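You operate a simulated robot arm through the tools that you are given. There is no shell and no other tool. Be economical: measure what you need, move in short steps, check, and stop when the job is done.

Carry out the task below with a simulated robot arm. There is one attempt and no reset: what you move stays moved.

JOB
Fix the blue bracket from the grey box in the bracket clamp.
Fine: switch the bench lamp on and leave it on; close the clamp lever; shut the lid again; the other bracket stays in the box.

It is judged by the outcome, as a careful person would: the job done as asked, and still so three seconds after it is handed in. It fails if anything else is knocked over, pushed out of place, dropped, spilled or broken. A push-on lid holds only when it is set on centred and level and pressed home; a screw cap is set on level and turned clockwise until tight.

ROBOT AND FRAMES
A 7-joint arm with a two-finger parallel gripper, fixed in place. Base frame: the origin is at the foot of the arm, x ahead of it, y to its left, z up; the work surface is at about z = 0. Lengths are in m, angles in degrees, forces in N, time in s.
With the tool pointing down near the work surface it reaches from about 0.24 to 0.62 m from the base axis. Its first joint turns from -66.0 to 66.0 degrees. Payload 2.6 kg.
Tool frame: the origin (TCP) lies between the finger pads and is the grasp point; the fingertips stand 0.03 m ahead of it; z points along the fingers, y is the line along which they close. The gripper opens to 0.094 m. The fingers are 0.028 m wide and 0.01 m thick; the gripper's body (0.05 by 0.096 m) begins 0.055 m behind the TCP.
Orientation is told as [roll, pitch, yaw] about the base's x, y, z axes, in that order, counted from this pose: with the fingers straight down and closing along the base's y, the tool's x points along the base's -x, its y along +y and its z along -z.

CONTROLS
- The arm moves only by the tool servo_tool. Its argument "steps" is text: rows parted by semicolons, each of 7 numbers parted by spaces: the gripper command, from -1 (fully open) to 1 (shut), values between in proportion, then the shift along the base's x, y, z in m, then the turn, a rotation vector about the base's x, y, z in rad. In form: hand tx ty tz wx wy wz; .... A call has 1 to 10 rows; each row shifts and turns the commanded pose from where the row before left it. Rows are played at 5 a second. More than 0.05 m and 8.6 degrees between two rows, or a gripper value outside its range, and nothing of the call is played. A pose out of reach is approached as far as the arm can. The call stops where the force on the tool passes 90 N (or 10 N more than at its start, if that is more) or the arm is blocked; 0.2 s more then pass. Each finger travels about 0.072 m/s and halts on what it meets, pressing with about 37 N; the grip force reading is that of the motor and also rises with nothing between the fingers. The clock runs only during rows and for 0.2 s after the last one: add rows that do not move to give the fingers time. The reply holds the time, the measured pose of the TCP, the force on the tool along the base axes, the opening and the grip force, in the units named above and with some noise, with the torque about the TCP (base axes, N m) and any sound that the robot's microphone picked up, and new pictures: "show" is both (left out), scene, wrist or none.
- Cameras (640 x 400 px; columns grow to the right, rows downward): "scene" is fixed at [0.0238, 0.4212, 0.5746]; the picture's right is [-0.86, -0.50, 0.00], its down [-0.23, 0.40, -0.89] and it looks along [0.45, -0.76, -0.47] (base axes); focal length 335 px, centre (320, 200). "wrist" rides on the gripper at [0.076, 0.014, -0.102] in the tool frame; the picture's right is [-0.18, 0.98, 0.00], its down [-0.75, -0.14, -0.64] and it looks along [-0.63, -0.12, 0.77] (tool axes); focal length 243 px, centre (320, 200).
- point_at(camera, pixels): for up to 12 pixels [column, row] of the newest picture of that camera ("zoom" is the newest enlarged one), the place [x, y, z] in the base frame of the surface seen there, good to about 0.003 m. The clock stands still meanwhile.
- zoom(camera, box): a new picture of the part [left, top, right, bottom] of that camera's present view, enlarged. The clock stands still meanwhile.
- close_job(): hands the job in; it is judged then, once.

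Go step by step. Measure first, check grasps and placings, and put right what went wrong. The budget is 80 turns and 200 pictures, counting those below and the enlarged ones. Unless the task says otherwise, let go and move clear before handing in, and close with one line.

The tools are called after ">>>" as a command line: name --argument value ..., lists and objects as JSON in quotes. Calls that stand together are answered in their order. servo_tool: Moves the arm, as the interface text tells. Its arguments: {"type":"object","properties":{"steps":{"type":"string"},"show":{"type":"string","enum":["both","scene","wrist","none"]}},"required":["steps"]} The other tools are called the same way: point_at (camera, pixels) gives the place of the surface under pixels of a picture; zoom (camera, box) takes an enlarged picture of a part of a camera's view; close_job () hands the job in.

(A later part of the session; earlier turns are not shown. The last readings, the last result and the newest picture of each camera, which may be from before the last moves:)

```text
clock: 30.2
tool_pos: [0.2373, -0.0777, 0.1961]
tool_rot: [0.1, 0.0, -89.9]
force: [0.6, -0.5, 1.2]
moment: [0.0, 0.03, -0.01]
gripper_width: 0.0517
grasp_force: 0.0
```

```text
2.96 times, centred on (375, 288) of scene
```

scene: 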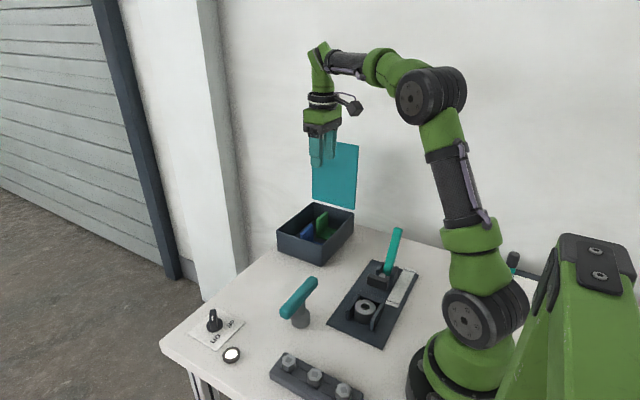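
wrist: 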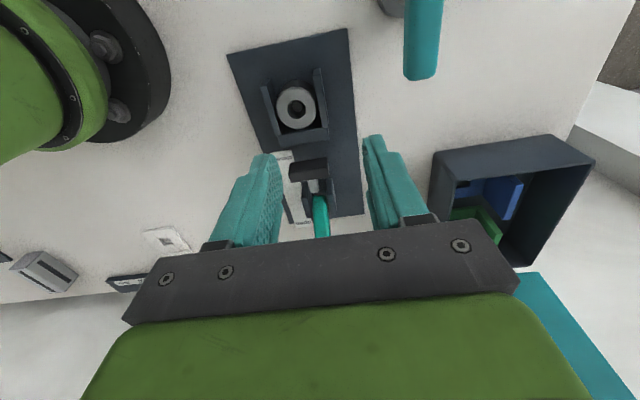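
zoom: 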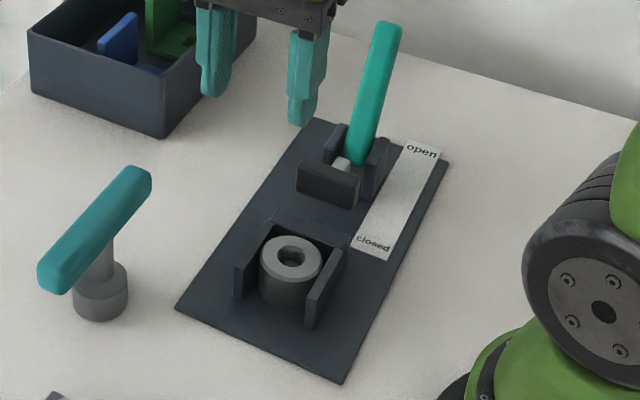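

A pin shows inside the collar's bore at zoom (243,290), so the collar is a loose part occupying the nest and must be set aside. I'll measure the collar and nest accurately.

>>> zoom --camera "wrist" --box '[240, 20, 400, 140]'

>>> point_at --camera "zoom" --pixels '[[178, 290], [308, 290], [243, 350], [243, 235], [243, 288], [184, 372], [160, 270], [140, 210], [312, 172], [338, 345], [315, 250], [270, 385]]'

>>> point_at --camera "scene" --pixels '[[288, 362], [315, 378], [343, 392], [270, 290], [260, 310], [240, 295], [345, 330], [340, 330]]'

```text
3.33 times, centred on (320, 80) of wrist
```

zoom: 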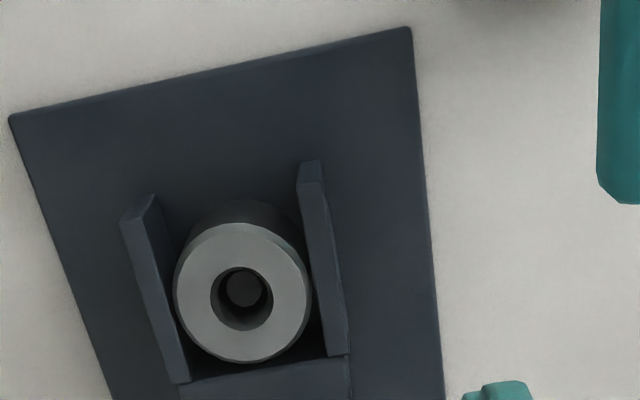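

```text
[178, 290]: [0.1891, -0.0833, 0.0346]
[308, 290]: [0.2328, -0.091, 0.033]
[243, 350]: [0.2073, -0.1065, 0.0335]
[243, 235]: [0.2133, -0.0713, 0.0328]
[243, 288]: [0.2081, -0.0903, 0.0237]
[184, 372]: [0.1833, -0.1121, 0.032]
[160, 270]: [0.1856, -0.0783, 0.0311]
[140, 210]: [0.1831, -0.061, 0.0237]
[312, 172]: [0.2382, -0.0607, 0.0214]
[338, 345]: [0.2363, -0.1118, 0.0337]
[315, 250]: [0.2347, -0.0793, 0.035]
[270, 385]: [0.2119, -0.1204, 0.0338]
```

```text
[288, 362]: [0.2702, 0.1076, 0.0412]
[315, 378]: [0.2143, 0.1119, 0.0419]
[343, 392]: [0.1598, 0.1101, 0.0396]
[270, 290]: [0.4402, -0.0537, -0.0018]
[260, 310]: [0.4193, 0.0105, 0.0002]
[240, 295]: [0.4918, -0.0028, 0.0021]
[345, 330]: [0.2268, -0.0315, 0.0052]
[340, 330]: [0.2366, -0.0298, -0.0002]
```

The collar is about 0.042 m across with its centre near (0.210,−0.089) and its top at z≈0.034. I need the wall heights to see how to grip it, so I'll take a tighter scene view.

>>> zoom --camera "scene" --box '[340, 265, 410, 335]'

```text
5.71 times, centred on (375, 300) of scene
```

zoom: 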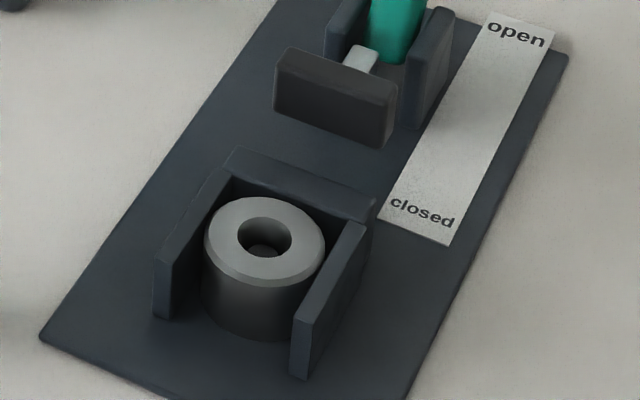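

>>> point_at --camera "zoom" --pixels '[[265, 213], [265, 275], [215, 235], [320, 240], [355, 230], [303, 318], [215, 175], [165, 255], [300, 175], [262, 330], [300, 375], [163, 312]]'

>>> point_at --camera "zoom" --pixels '[[365, 205], [235, 150], [260, 248], [280, 95], [385, 130], [335, 70], [360, 60], [225, 350], [240, 185], [345, 280]]'

```text
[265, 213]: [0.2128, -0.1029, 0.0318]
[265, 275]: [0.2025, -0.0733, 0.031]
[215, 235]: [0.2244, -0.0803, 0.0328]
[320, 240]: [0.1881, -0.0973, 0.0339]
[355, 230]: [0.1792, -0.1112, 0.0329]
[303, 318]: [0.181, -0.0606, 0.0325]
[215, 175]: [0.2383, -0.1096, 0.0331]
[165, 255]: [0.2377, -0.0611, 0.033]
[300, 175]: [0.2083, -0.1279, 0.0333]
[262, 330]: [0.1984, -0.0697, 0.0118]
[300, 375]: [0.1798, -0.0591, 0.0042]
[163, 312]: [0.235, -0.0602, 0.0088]
```

```text
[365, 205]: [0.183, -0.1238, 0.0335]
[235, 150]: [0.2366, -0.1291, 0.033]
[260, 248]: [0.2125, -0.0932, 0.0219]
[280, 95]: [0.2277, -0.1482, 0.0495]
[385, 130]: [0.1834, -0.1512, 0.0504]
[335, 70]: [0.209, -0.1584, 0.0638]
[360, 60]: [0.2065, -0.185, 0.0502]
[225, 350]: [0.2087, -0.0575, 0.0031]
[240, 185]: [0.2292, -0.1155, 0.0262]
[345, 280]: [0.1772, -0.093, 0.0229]
```

The walls and the collar top are all flush at z≈0.033 with only about 4 mm gaps, so the fingers can't straddle the collar. The T-handled object may be a lifter for it, so I'll look at that more closely.

>>> zoom --camera "scene" --box '[270, 265, 330, 335]'

>>> zoom --camera "wrist" --box '[360, 0, 460, 90]'

>>> zoom --camera "scene" --box '[260, 340, 380, 400]'

>>> zoom --camera "wrist" --box '[270, 70, 330, 140]'

```text
5.71 times, centred on (300, 300) of scene
```

zoom: 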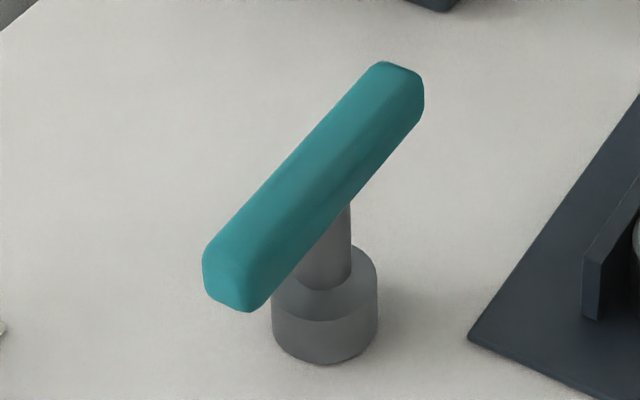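

```text
4.44 times, centred on (410, 45) of wrist
```

zoom: 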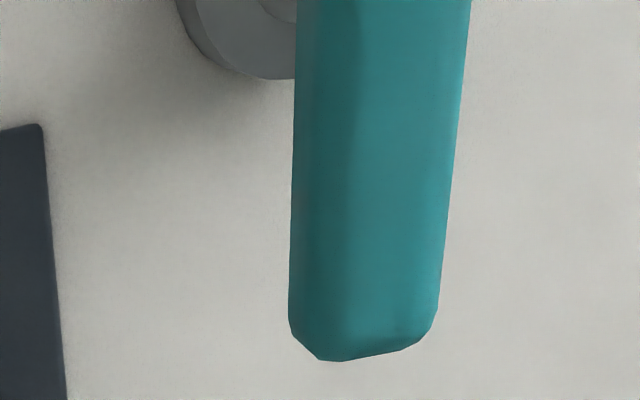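

```text
5.33 times, centred on (320, 370) of scene
```

zoom: 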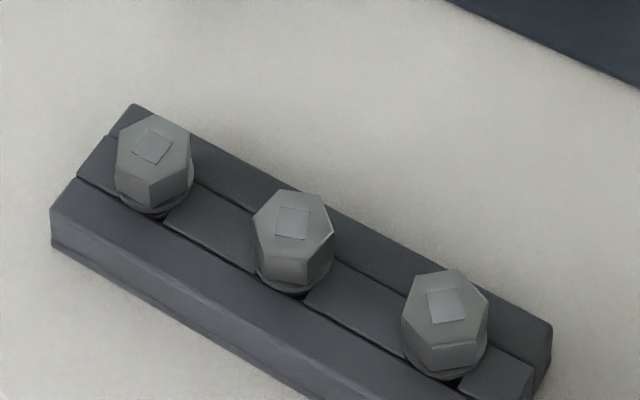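

```text
5.71 times, centred on (300, 105) of wrist
```

zoom: 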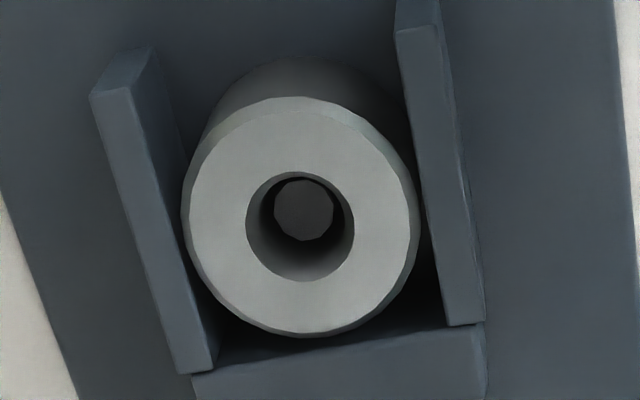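

A pin is clearly visible inside the collar's bore, so the collar is loose but boxed in on three sides, leaving only the +y side open. I'll grip the collar's wall there, with one finger's corner tilted into the bore and the other outside at +y; that needs yaw 0 and pitch about +35°, so I'm turning the wrist back now.

>>> servo_tool --steps "-0.1 .003 0 .01 0 0 .149;-0.1 .003 0 .01 0 0 .149;-0.1 .003 0 .01 0 0 .149;-0.1 .003 0 .01 0 0 .149;-0.1 0 0 .01 0 0 .149;-0.1 0 0 0 0 0 .149;-0.1 0 0 0 0 0 .149;-0.1 0 0 0 0 0 .149;-0.1 0 0 0 0 0 .149;-0.1 0 0 0 0 0 .149" --show "none"

>>> servo_tool --steps "-0.1 -.003 0 -.01 0 0 .08;-0.1 -.003 0 -.01 0 .122 0;-0.1 -.003 0 -.015 0 .122 0;-0.1 -.003 0 -.015 0 .122 0;-0.1 -.003 0.0 -.02 0 .122 0;-0.1 -.003 0 -.02 0 .122 0;-0.1 0 0 0 0 0 0" --show "both"

```text
clock: 32.4
tool_pos: [0.2513, -0.0776, 0.2457]
tool_rot: [0.0, 0.0, -4.3]
force: [-0.7, -0.2, -0.2]
moment: [-0.03, -0.02, -0.01]
gripper_width: 0.0514
grasp_force: 0.0
```

```text
clock: 34.0
tool_pos: [0.2303, -0.0767, 0.1552]
tool_rot: [0.0, 35.0, 0.2]
force: [0.1, -0.4, 0.4]
moment: [-0.02, -0.02, 0.03]
gripper_width: 0.0517
grasp_force: 0.1
```

scene: 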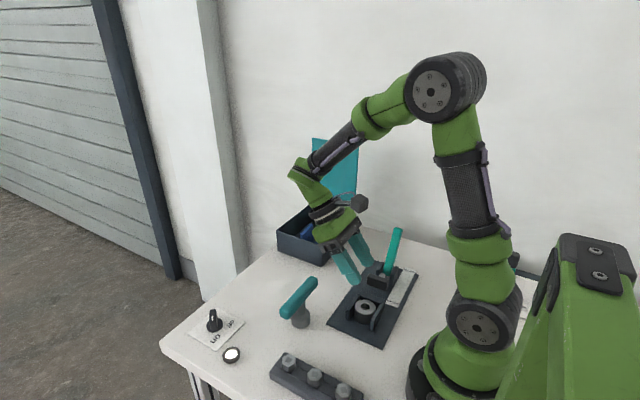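
wrist: 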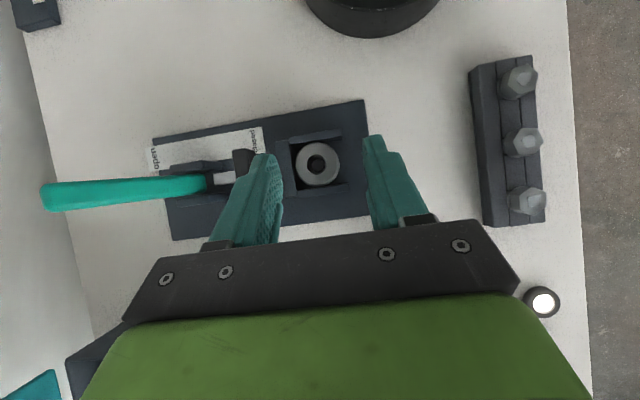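

The view is now straight down on the collar at (317,163). I'll measure its rim, bore and pin again from here.

>>> zoom --camera "wrist" --box '[270, 120, 370, 210]'

>>> point_at --camera "wrist" --pixels '[[296, 163], [338, 163], [317, 144], [317, 184], [317, 163], [306, 158], [328, 158], [317, 150], [317, 176], [340, 135], [345, 188], [288, 165]]'

```text
4.44 times, centred on (320, 165) of wrist
```

zoom: 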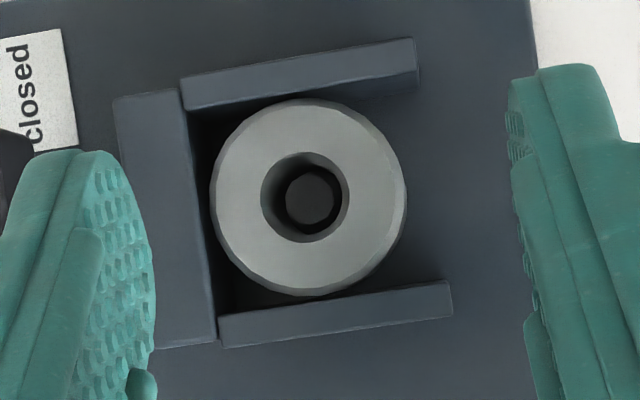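

```text
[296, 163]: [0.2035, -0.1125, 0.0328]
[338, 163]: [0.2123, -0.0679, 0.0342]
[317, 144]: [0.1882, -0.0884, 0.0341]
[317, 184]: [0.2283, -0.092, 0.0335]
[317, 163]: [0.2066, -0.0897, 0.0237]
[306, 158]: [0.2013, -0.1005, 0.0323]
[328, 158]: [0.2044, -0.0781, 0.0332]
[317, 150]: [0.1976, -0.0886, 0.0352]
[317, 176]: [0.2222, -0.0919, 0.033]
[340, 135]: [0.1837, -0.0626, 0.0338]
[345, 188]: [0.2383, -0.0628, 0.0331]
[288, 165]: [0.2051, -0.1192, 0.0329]
```

The bore centre is at (0.208,−0.090), about 0.0195 m wide. I'll narrow the fingers to 0.026 m, place the −y finger's corner over the bore and stop just above the collar to check.

>>> servo_tool --steps ".447 -.005 .0015 -.02 0 0 0;.447 -.005 .0015 -.02 0 0 0;.447 -.0046 .0007 -.02 0 0 0;.447 0 0 -.018 0 0 0;.447 0 0 0 0 0 0" --show "both"

>>> zoom --camera "wrist" --box '[260, 110, 380, 210]'

>>> zoom --camera "scene" --box '[320, 230, 420, 330]'

```text
clock: 35.2
tool_pos: [0.2172, -0.0743, 0.0785]
tool_rot: [0.2, 35.1, 0.0]
force: [0.3, 0.0, 0.8]
moment: [-0.02, -0.01, -0.01]
gripper_width: 0.0259
grasp_force: 0.1
```

scene: 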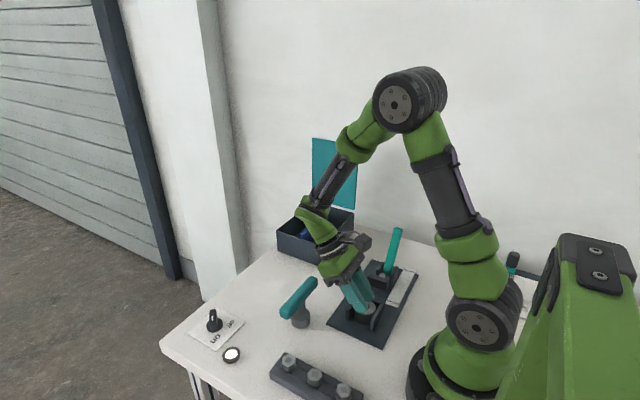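
wrist: 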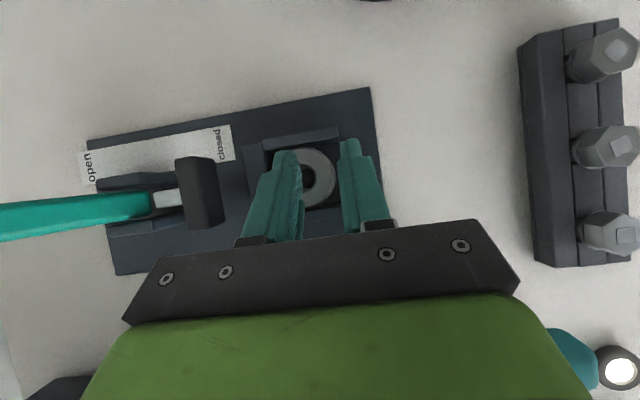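

```text
4.00 times, centred on (320, 160) of wrist
```

zoom: 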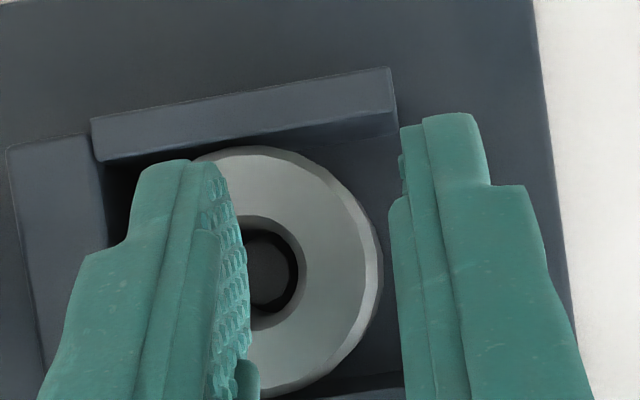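

```text
4.00 times, centred on (370, 280) of scene
```

zoom: 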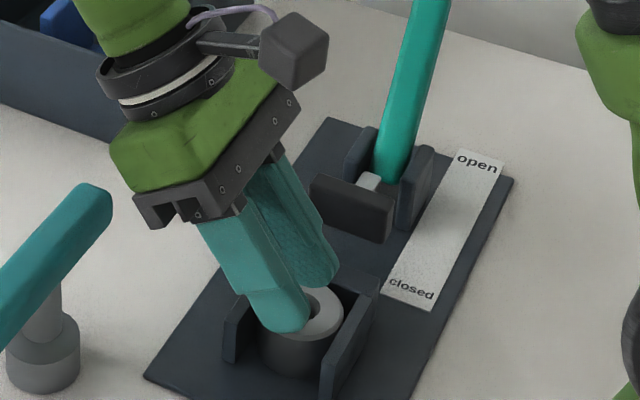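

The −y finger is over the bore and the +y finger is just outside the collar's edge. I'll lower gently and watch the force.

>>> servo_tool --steps ".447 -.0015 .001 -.006 0 0 0;.447 0 0 -.005 0 0 0;.447 0 0 -.004 0 0 0;.447 0 0 -.002 0 0 0;.447 0 0 0 0 0 0" --show "both"

>>> zoom --camera "scene" --box '[330, 270, 400, 330]'

>>> zoom --camera "wrist" --box '[260, 110, 380, 210]'

```text
clock: 36.4
tool_pos: [0.2172, -0.0719, 0.062]
tool_rot: [0.2, 35.0, 0.1]
force: [0.8, 0.1, 0.2]
moment: [-0.02, -0.02, 0.02]
gripper_width: 0.0258
grasp_force: 0.1
```

scene: 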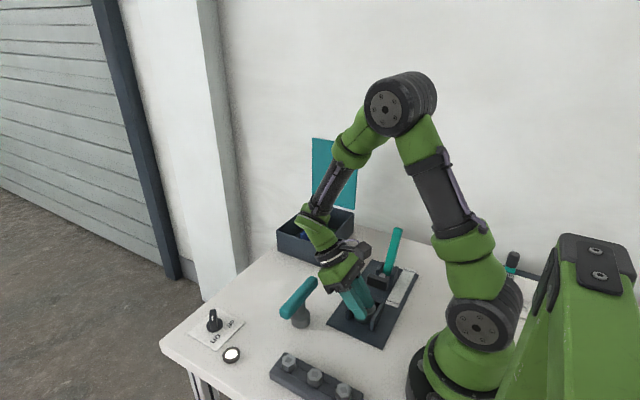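
wrist: 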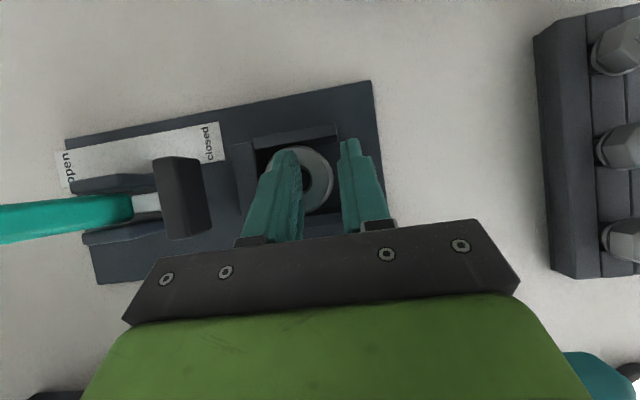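

```text
6.67 times, centred on (365, 300) of scene
```

zoom: 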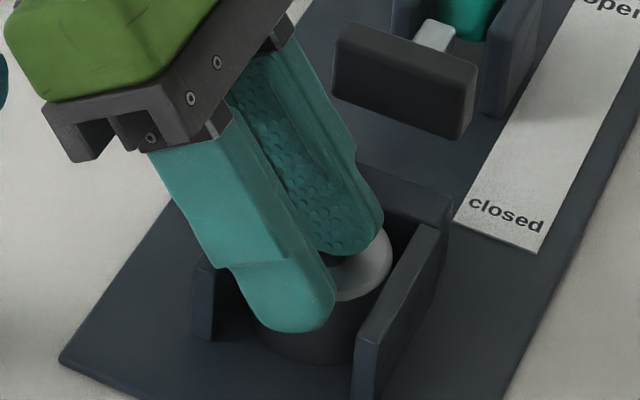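

```text
4.00 times, centred on (320, 160) of wrist
```

zoom: 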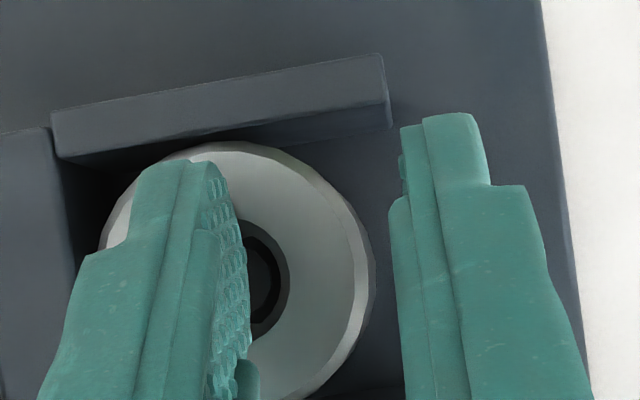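

There's no contact yet, and the fingertips prove to be rounded, so this bore grip would be poor. Before forcing anything I'll back up and measure the nest width against the bracket width more carefully.

>>> servo_tool --steps ".447 .002 0 .03 0 0 0;.447 .002 0 .03 0 0 0;-.1 .003 0 .03 0 0 0;-.1 0 .05 0 0 0 0;-.1 0 0 0 0 0 0" --show "wrist"

>>> zoom --camera "wrist" --box '[200, 100, 340, 230]'

```text
clock: 37.6
tool_pos: [0.2208, -0.023, 0.15]
tool_rot: [0.1, 35.0, 0.2]
force: [1.5, -0.6, -0.1]
moment: [0.03, 0.01, 0.01]
gripper_width: 0.0518
grasp_force: 0.1
```

wrist: 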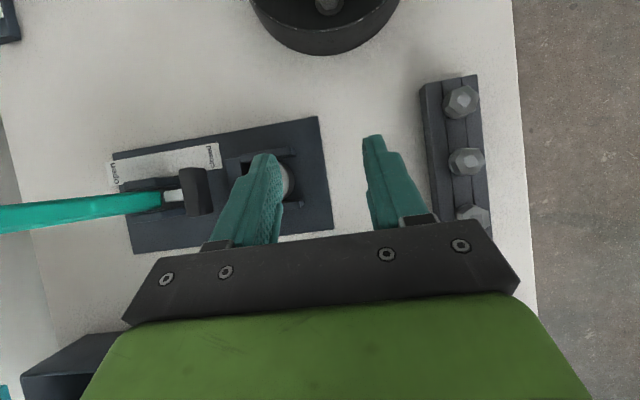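

```text
3.08 times, centred on (270, 165) of wrist
```

zoom: 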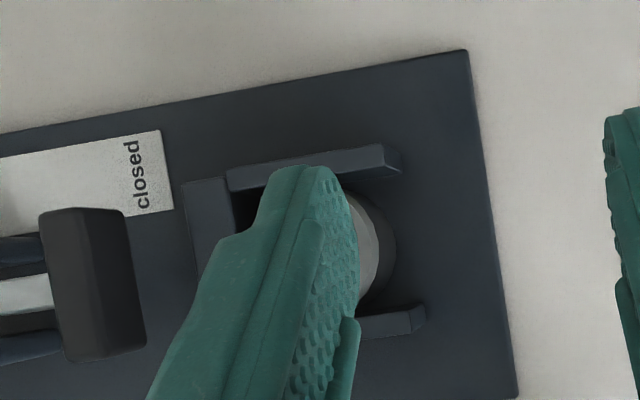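

The finger hides the nest from here, so I'll shift back in −y for a clean view.

>>> servo_tool --steps "-.1 .005 -.045 .0 0 0 0;-.3 .005 -.009 0 0 0 0;-.3 0 0 0 0 0 0" --show "wrist"

>>> zoom --camera "wrist" --box '[270, 120, 370, 210]'

```text
clock: 38.4
tool_pos: [0.2312, -0.0762, 0.1505]
tool_rot: [0.0, 34.9, 0.3]
force: [0.3, -0.5, -0.3]
moment: [0.01, 0.03, 0.0]
gripper_width: 0.0612
grasp_force: 0.0
```

wrist: 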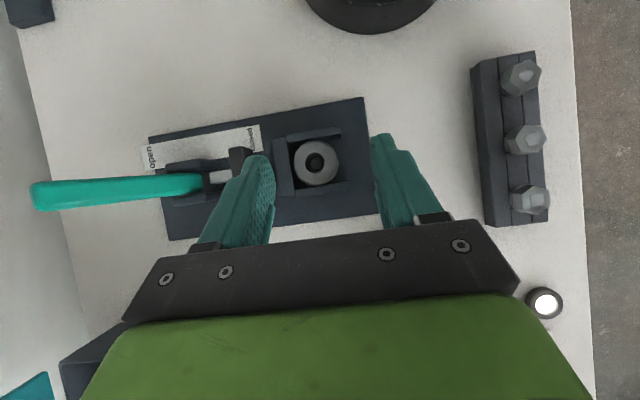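

```text
4.44 times, centred on (320, 165) of wrist
```

zoom: 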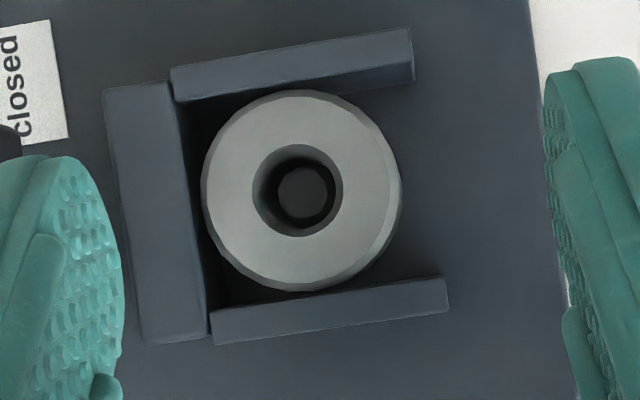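

>>> point_at --camera "zoom" --pixels '[[300, 70], [300, 82], [330, 300], [330, 315], [204, 195], [398, 195], [303, 95], [303, 285], [300, 190], [395, 55], [430, 295], [150, 200]]'

>>> point_at --camera "zoom" --pixels '[[180, 110], [200, 310], [230, 125], [230, 280], [390, 130], [400, 230], [190, 330], [185, 85], [405, 85], [445, 305], [340, 330], [260, 60]]'

```text
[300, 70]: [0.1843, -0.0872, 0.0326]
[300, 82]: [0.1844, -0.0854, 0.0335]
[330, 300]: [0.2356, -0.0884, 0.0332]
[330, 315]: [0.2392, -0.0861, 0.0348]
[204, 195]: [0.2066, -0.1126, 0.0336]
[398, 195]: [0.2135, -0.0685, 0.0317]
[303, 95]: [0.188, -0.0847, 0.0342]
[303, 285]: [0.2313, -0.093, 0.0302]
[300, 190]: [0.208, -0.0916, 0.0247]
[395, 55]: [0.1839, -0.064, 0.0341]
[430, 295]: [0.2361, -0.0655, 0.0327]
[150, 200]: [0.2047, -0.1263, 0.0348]
```

```text
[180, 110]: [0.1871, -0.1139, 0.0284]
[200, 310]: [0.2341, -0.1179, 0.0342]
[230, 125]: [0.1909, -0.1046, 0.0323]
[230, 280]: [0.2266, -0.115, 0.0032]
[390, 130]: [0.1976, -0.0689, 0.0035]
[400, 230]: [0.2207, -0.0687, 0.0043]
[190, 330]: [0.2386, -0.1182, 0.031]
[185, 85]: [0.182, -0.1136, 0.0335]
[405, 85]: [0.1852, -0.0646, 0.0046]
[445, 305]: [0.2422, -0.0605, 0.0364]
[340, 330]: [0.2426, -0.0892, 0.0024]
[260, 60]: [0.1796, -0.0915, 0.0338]
```

The nest's inner width comes out near 0.049 m against about 0.052 m for the bracket, which is within measuring error. I'll go look at the bracket up close and grip-gauge it later.

>>> servo_tool --steps "-.3 0 0 .04 0 -.1 0;-.3 .028 -.024 .02 0 -.1 0;-.3 .028 -.024 0 0 -.1 0;-.3 .028 -.024 0 0 -.1 0;-.3 .028 -.024 0 0 -.1 0;-.3 .028 -.024 0 0 -.11 0;-.3 .02 -.024 0 0 0 0;-.3 0 0 0 0 0 0" --show "wrist"

>>> zoom --camera "wrist" --box '[200, 30, 400, 170]'

```text
clock: 40.2
tool_pos: [0.3919, -0.2222, 0.2126]
tool_rot: [0.1, 0.0, 0.1]
force: [-0.2, -0.7, 0.8]
moment: [-0.02, -0.03, -0.02]
gripper_width: 0.0609
grasp_force: 0.1
```

wrist: 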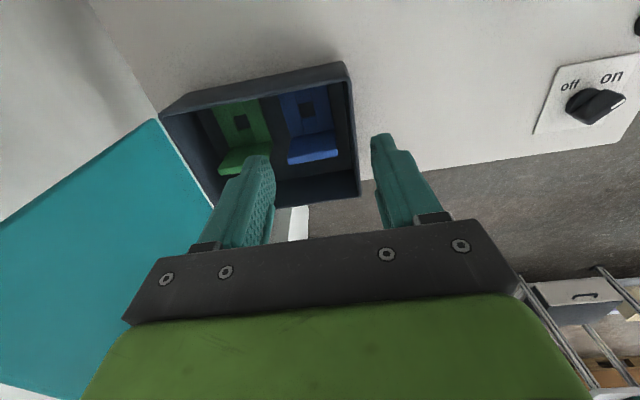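

```text
2.86 times, centred on (300, 100) of wrist
```

zoom: 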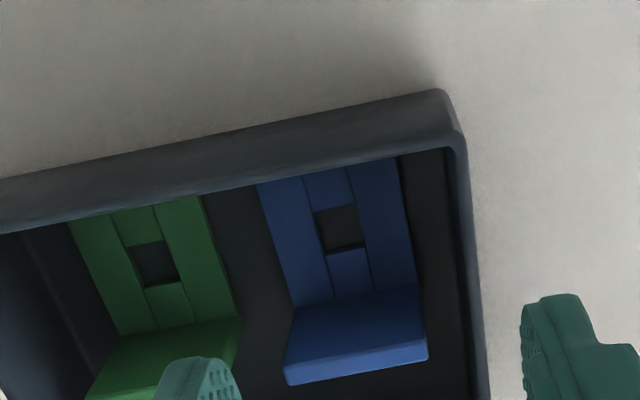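

>>> point_at --camera "zoom" --pixels '[[292, 300], [414, 282], [289, 380], [425, 357], [265, 200], [396, 170], [316, 212], [354, 204], [326, 251], [366, 244], [288, 362], [424, 338]]'

>>> point_at --camera "zoom" --pixels '[[300, 300], [408, 284], [310, 215], [360, 205], [322, 253], [372, 243], [296, 380], [418, 360], [335, 225], [440, 200], [275, 250], [240, 320]]'

```text
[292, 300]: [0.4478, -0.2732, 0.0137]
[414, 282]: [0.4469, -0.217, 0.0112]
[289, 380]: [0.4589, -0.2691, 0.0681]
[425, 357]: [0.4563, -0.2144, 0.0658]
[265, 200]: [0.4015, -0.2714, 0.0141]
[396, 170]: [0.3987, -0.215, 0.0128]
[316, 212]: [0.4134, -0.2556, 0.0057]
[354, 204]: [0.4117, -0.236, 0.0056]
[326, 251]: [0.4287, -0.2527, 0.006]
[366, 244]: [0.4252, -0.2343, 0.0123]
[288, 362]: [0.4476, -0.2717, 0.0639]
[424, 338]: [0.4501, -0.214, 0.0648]
```

```text
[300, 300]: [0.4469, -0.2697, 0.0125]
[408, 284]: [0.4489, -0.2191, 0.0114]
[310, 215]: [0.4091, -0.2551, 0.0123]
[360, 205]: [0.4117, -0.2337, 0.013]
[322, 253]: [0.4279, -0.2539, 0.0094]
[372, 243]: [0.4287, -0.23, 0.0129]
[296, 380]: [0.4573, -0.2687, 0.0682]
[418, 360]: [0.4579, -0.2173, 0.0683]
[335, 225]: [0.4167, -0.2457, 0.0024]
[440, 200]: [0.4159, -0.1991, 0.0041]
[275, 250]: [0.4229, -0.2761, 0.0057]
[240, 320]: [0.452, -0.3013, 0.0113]
```

Grip-independent scaling gives the bracket 0.056 m wide and the nest only about 0.047–0.049 m inside, so how it seats depends on what the clamp pad does. I'll go to the lever and cycle it gently without the bracket to see the pad's travel.

>>> servo_tool --steps "-.3 -.0186 -.004 0 0 0 -.149;-.3 -.0186 -.004 0 0 0 -.149;-.3 -.0186 -.004 0 0 0 -.149;-.3 -.0186 -.004 0 0 0 -.149;-.3 -.0186 -.004 0 0 0 -.149;-.3 -.0186 -.004 0 0 0 -.149;-.3 -.0186 -.004 0 0 0 -.149;-.3 -.0186 -.004 0 0 0 -.149;-.3 -.0186 -.004 0 0 0 -.149;-.3 -.0186 -.004 0 0 0 -.149" --show "none"

>>> servo_tool --steps "-.3 0 0 0 0 0 -.08;-.3 0 0 0 0 0 0" --show "both"

>>> zoom --camera "scene" --box '[330, 210, 440, 330]'

>>> zoom --camera "wrist" --box '[220, 60, 420, 210]'

```text
clock: 42.4
tool_pos: [0.2063, -0.2608, 0.2127]
tool_rot: [0.0, 0.0, -85.4]
force: [-0.7, 0.9, -0.5]
moment: [-0.02, -0.02, 0.01]
gripper_width: 0.0612
grasp_force: 0.1
```

```text
clock: 43.0
tool_pos: [0.2069, -0.2612, 0.2116]
tool_rot: [0.0, 0.0, -89.9]
force: [-0.3, 0.3, 0.3]
moment: [0.03, 0.01, -0.02]
gripper_width: 0.061
grasp_force: 0.0
```

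scene: 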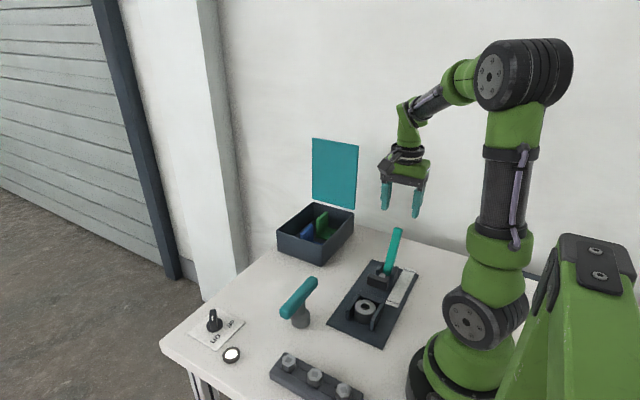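
wrist: 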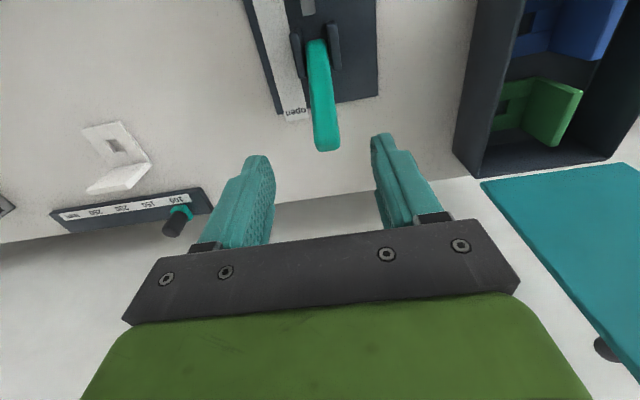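

```text
3.33 times, centred on (385, 270) of scene
```

zoom: 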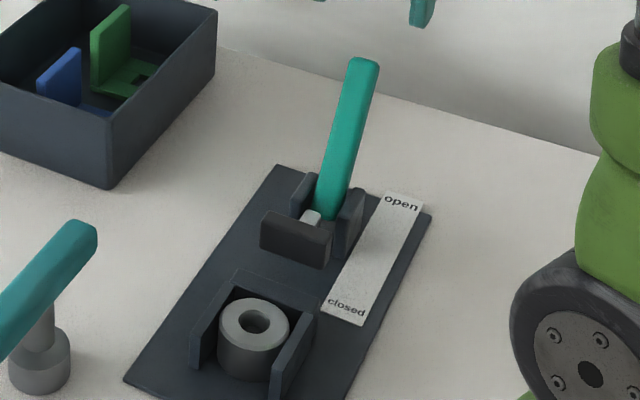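

```text
2.67 times, centred on (320, 135) of wrist
```

zoom: 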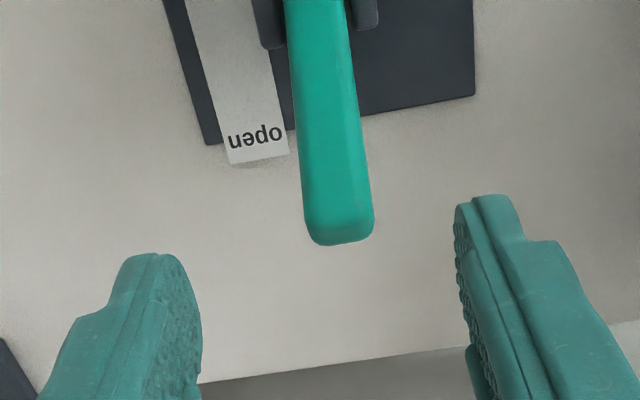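

The lever is now ahead of the fingers. I'll measure its tip and axis so I can grip it.

>>> point_at --camera "zoom" --pixels '[[338, 225], [312, 225], [365, 225], [330, 160], [322, 100], [318, 40], [315, 10], [262, 20], [370, 10]]'

>>> point_at --camera "scene" --pixels '[[399, 229], [392, 250], [388, 268], [384, 272], [396, 240], [377, 268], [392, 272]]'

```text
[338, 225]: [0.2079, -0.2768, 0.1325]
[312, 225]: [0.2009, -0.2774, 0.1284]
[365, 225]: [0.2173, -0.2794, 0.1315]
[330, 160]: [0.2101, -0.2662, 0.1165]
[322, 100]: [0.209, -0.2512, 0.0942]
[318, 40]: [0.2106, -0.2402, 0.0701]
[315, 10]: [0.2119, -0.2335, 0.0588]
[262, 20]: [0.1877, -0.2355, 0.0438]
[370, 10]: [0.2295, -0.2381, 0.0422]
```

```text
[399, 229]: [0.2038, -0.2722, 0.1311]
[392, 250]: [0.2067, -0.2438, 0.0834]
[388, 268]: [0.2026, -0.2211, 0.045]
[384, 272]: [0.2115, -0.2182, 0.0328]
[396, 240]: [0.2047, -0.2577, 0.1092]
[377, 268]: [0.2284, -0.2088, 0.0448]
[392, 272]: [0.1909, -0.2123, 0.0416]
```

The lever leans 30° toward −y, centred on x≈0.209 with its tip at z≈0.13. I'll straddle it near the top, grip, and swing it in small steps toward "closed", watching the pad.

>>> servo_tool --steps "-.1 .001 -.001 -.03 0 0 0;-.1 .001 -.001 -.035 0 0 0;-.1 0 0 -.033 0 0 0;-.1 0 0 0 0 0 0;.9 0 0 0 0 0 0;.9 0 0 0 0 0 0;.9 0 0 0 0 0 0" --show "scene"

```text
clock: 44.6
tool_pos: [0.21, -0.2613, 0.1139]
tool_rot: [0.0, 0.0, -89.7]
force: [14.0, -0.9, -12.8]
moment: [-0.47, 0.15, 0.11]
gripper_width: 0.0259
grasp_force: 45.1
```

scene: 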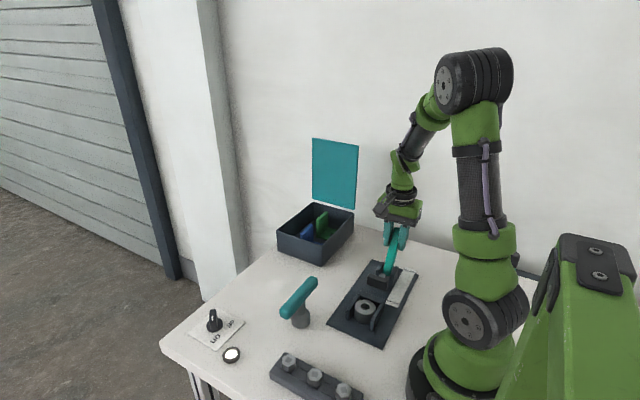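

The lever is gripped. I'll swing it to upright first and look at how the pad moves.

>>> servo_tool --steps ".9 0 .0072 .0035 0 0 0;.9 0 .0072 .0032 0 0 0;.9 0 .008 .0023 0 0 0;.9 0 .008 .002 0 0 0;.9 0 .0083 .0010 0 0 0;.9 0 .0083 .0004 0 0 0;.9 0 0 0 0 0 0" --show "scene"

>>> zoom --camera "scene" --box '[330, 210, 440, 330]'

```text
clock: 46.2
tool_pos: [0.2087, -0.2179, 0.1274]
tool_rot: [0.2, -0.3, -89.9]
force: [1.1, -12.0, 15.1]
moment: [-1.36, 0.05, 0.05]
gripper_width: 0.0258
grasp_force: 45.2
```

scene: 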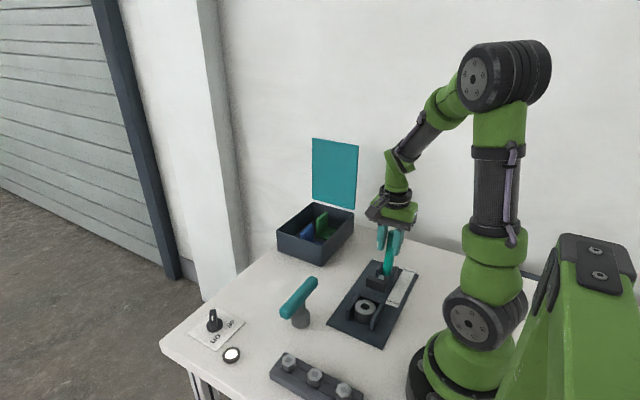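

```text
3.33 times, centred on (385, 270) of scene
```

zoom: 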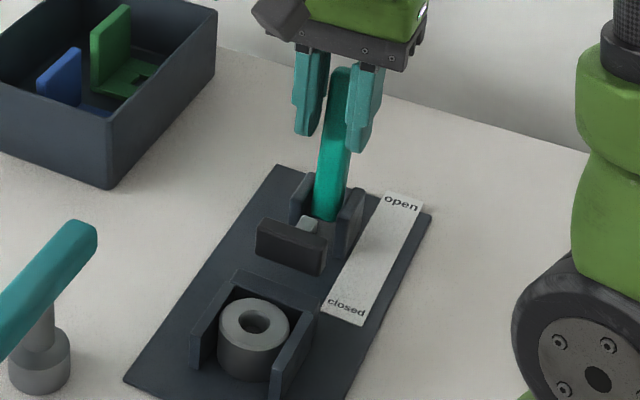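

The pad slid forward toward the nest, so it's a push clamp. I'll measure the pad and keep swinging in small steps.

>>> point_at --camera "zoom" --pixels '[[260, 225], [320, 245], [290, 250], [300, 232], [290, 268], [325, 265]]'

>>> servo_tool --steps ".9 0 .0083 -.0004 0 0 0;.9 0 .0083 -.001 0 0 0;.9 0 .008 -.002 0 0 0;.9 0 .008 -.0025 0 0 0;.9 0 .0075 -.003 0 0 0;.9 0 0 0 0 0 0" --show "scene"

>>> zoom --camera "scene" --box '[330, 210, 440, 330]'

```text
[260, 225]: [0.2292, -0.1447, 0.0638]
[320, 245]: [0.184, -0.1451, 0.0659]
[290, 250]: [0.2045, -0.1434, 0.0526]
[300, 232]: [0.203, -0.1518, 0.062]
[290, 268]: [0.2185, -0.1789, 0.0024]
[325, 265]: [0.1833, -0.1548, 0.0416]
```

```text
clock: 47.6
tool_pos: [0.2088, -0.1759, 0.118]
tool_rot: [0.0, -0.1, -89.8]
force: [-1.0, -0.2, 1.2]
moment: [-0.04, -0.03, 0.0]
gripper_width: 0.0047
grasp_force: 0.1
```

scene: 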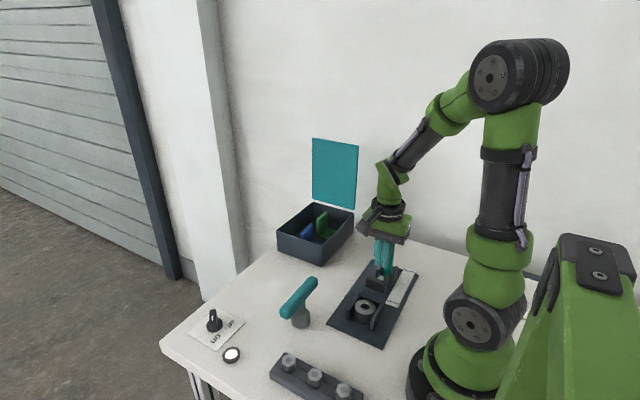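

```text
3.33 times, centred on (385, 270) of scene
```

zoom: 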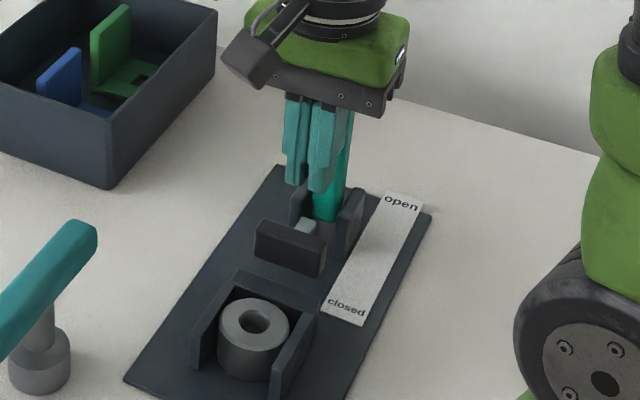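

The fingers slipped off forward and the lever stayed near upright, with the pad advanced only about 4 mm (front face y≈−0.144). I'll go behind the lever and push it from the −y side with closed fingers.

>>> servo_tool --steps ".9 0 0 .04 0 0 0;.9 0 0 .03 0 0 0;.9 0 -.05 0 0 0 0;.9 0 -.045 0 0 0 0;.9 0 0 -.035 0 0 0;.9 0 0 -.035 0 0 0;.9 0 0 0 0 0 0" --show "both"

```text
clock: 49.2
tool_pos: [0.208, -0.2701, 0.1171]
tool_rot: [0.1, 0.0, -89.9]
force: [-0.4, 0.2, 0.0]
moment: [0.03, 0.01, 0.01]
gripper_width: 0.0046
grasp_force: 0.1
```

scene: 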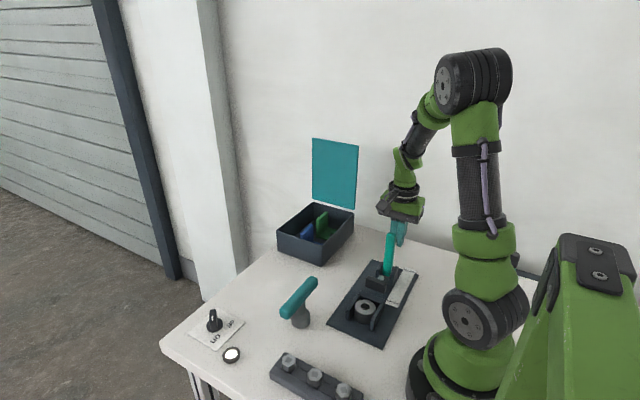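
wrist: 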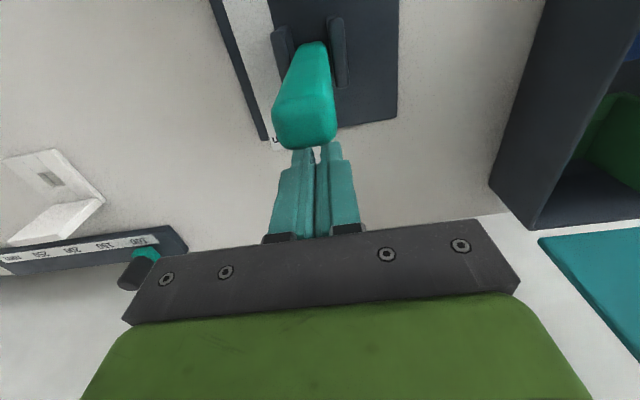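

The lever stands just in front of the closed fingers. I'll push it toward +y in small steps.

>>> servo_tool --steps ".9 0 .012 0 0 0 0;.9 0 .012 0 0 0 0;.9 0 .012 0 0 0 0;.9 0 .012 -.002 0 0 0;.9 0 .012 -.002 0 0 0;.9 0 .012 -.003 0 0 0;.9 0 0 0 0 0 0" --show "both"

>>> zoom --camera "scene" --box '[330, 210, 440, 330]'

```text
clock: 50.8
tool_pos: [0.2084, -0.2142, 0.115]
tool_rot: [0.8, -2.5, -89.8]
force: [-20.0, -81.8, 26.8]
moment: [-2.18, 0.83, 0.13]
gripper_width: 0.0041
grasp_force: 0.0
```

scene: 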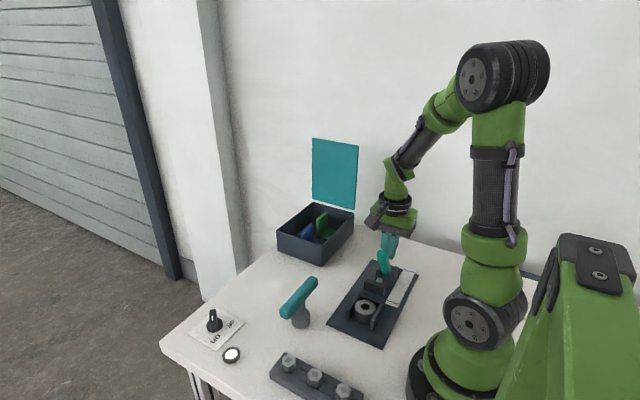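
wrist: 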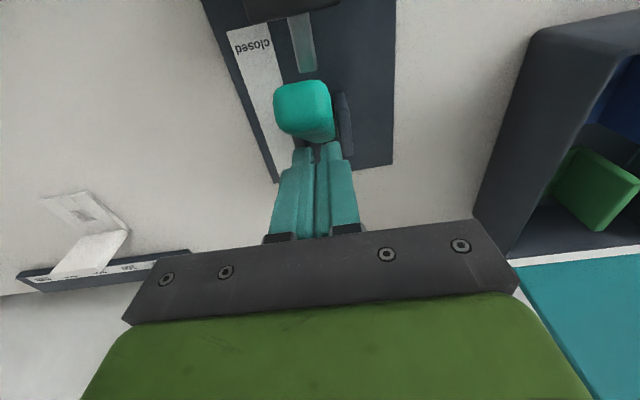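

```text
3.33 times, centred on (385, 270) of scene
```

zoom: 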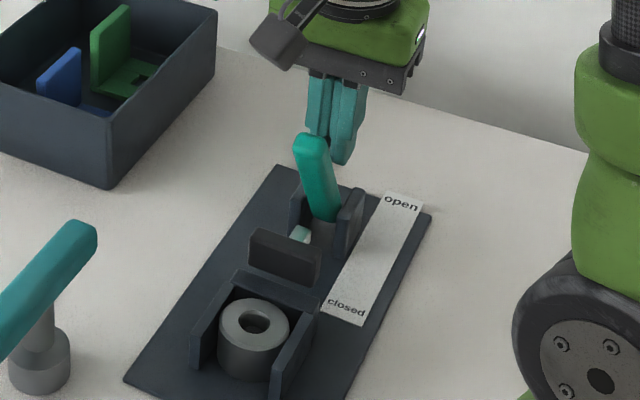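

The lever now leans forward but the resistance reached about 80 N, so I'm stopping to see where the pad is and what it meets.

>>> point_at --camera "zoom" --pixels '[[252, 235], [318, 255], [285, 262], [252, 262], [285, 240], [300, 235], [270, 282], [318, 282]]'

>>> zoom --camera "scene" --box '[345, 260, 405, 320]'

>>> zoom --camera "wrist" --box '[200, 0, 400, 150]'

```text
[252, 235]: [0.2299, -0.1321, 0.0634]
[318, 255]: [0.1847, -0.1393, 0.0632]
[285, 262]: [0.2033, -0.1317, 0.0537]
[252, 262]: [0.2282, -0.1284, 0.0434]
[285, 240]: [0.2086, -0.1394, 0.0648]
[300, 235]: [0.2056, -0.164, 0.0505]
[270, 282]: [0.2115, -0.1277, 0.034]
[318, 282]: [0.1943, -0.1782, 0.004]
```

```text
6.67 times, centred on (375, 290) of scene
```

zoom: 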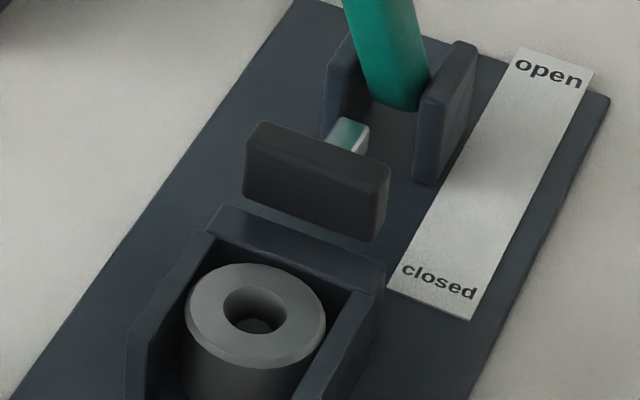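

```text
2.67 times, centred on (300, 75) of wrist
```

zoom: 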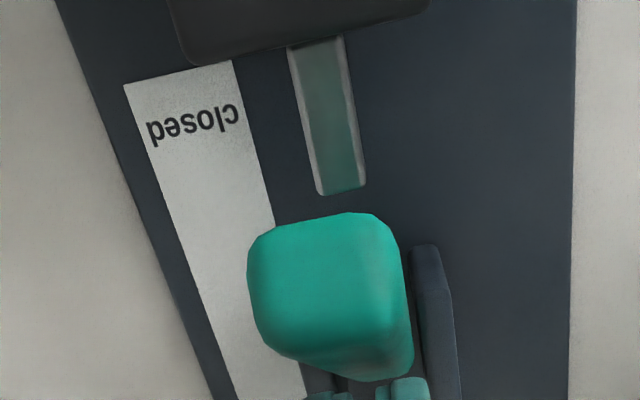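

The pad slides horizontally at z≈0.043–0.064 and is now at y≈−0.130, so it presses on the bracket's upright over the low stop. I'll take scene-camera measurements of bracket and nest with one camera, to compare them consistently.

>>> zoom --camera "scene" --box '[290, 200, 345, 250]'

```text
8.00 times, centred on (318, 225) of scene
```

zoom: 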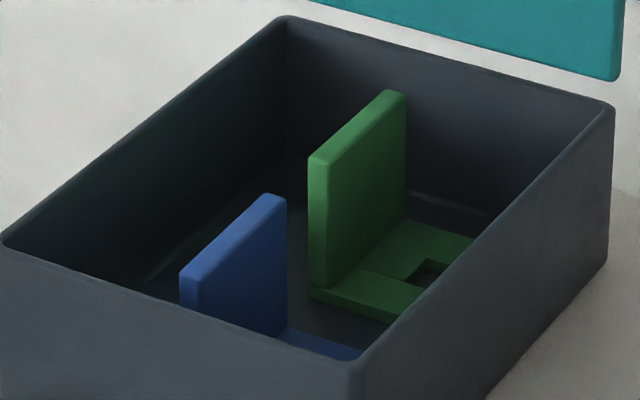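

>>> point_at --camera "zoom" --pixels '[[183, 272], [203, 275], [283, 202], [268, 196], [193, 310], [283, 320], [312, 163], [328, 168], [403, 95], [388, 92], [430, 275], [318, 290]]'

```text
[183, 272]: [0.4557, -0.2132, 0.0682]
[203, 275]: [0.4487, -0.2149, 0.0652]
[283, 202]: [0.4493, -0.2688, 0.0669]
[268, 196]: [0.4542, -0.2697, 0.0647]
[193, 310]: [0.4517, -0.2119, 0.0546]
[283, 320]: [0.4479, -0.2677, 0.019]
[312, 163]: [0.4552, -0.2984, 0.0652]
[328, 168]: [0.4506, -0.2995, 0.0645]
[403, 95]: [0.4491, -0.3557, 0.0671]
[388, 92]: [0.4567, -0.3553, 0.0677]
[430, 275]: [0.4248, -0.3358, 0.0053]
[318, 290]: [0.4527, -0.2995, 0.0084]
```

>>> zoom --camera "scene" --box '[343, 275, 403, 330]'

```text
7.27 times, centred on (373, 302) of scene
```

zoom: 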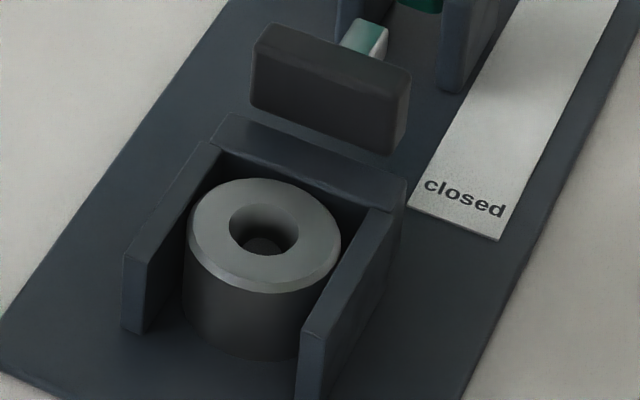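

>>> point_at --camera "zoom" --pixels '[[219, 152], [150, 252], [128, 252], [205, 145], [368, 212], [305, 325], [325, 330], [390, 212], [222, 145], [385, 195], [188, 300], [230, 170]]'

>>> point_at --camera "zoom" --pixels '[[255, 60], [408, 80], [253, 105], [385, 150], [192, 225], [338, 250], [265, 182], [265, 287], [265, 245], [185, 320], [300, 350], [130, 320]]'

```text
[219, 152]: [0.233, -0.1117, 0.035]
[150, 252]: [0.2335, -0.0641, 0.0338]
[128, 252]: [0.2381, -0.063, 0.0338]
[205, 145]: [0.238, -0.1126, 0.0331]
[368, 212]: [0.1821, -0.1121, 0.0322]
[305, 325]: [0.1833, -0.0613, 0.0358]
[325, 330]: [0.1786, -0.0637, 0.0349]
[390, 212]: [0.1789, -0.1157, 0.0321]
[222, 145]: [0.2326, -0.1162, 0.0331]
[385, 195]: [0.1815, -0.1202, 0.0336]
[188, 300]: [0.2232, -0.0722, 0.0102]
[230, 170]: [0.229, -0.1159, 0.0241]
```

```text
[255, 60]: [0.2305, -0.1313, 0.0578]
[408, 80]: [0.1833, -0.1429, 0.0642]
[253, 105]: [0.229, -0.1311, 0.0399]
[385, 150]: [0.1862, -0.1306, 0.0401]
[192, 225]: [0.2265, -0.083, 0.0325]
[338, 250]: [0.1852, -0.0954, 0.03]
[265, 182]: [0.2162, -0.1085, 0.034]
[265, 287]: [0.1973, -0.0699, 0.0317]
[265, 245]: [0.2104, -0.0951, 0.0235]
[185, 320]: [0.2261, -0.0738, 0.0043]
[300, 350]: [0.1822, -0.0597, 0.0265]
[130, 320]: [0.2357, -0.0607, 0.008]
```

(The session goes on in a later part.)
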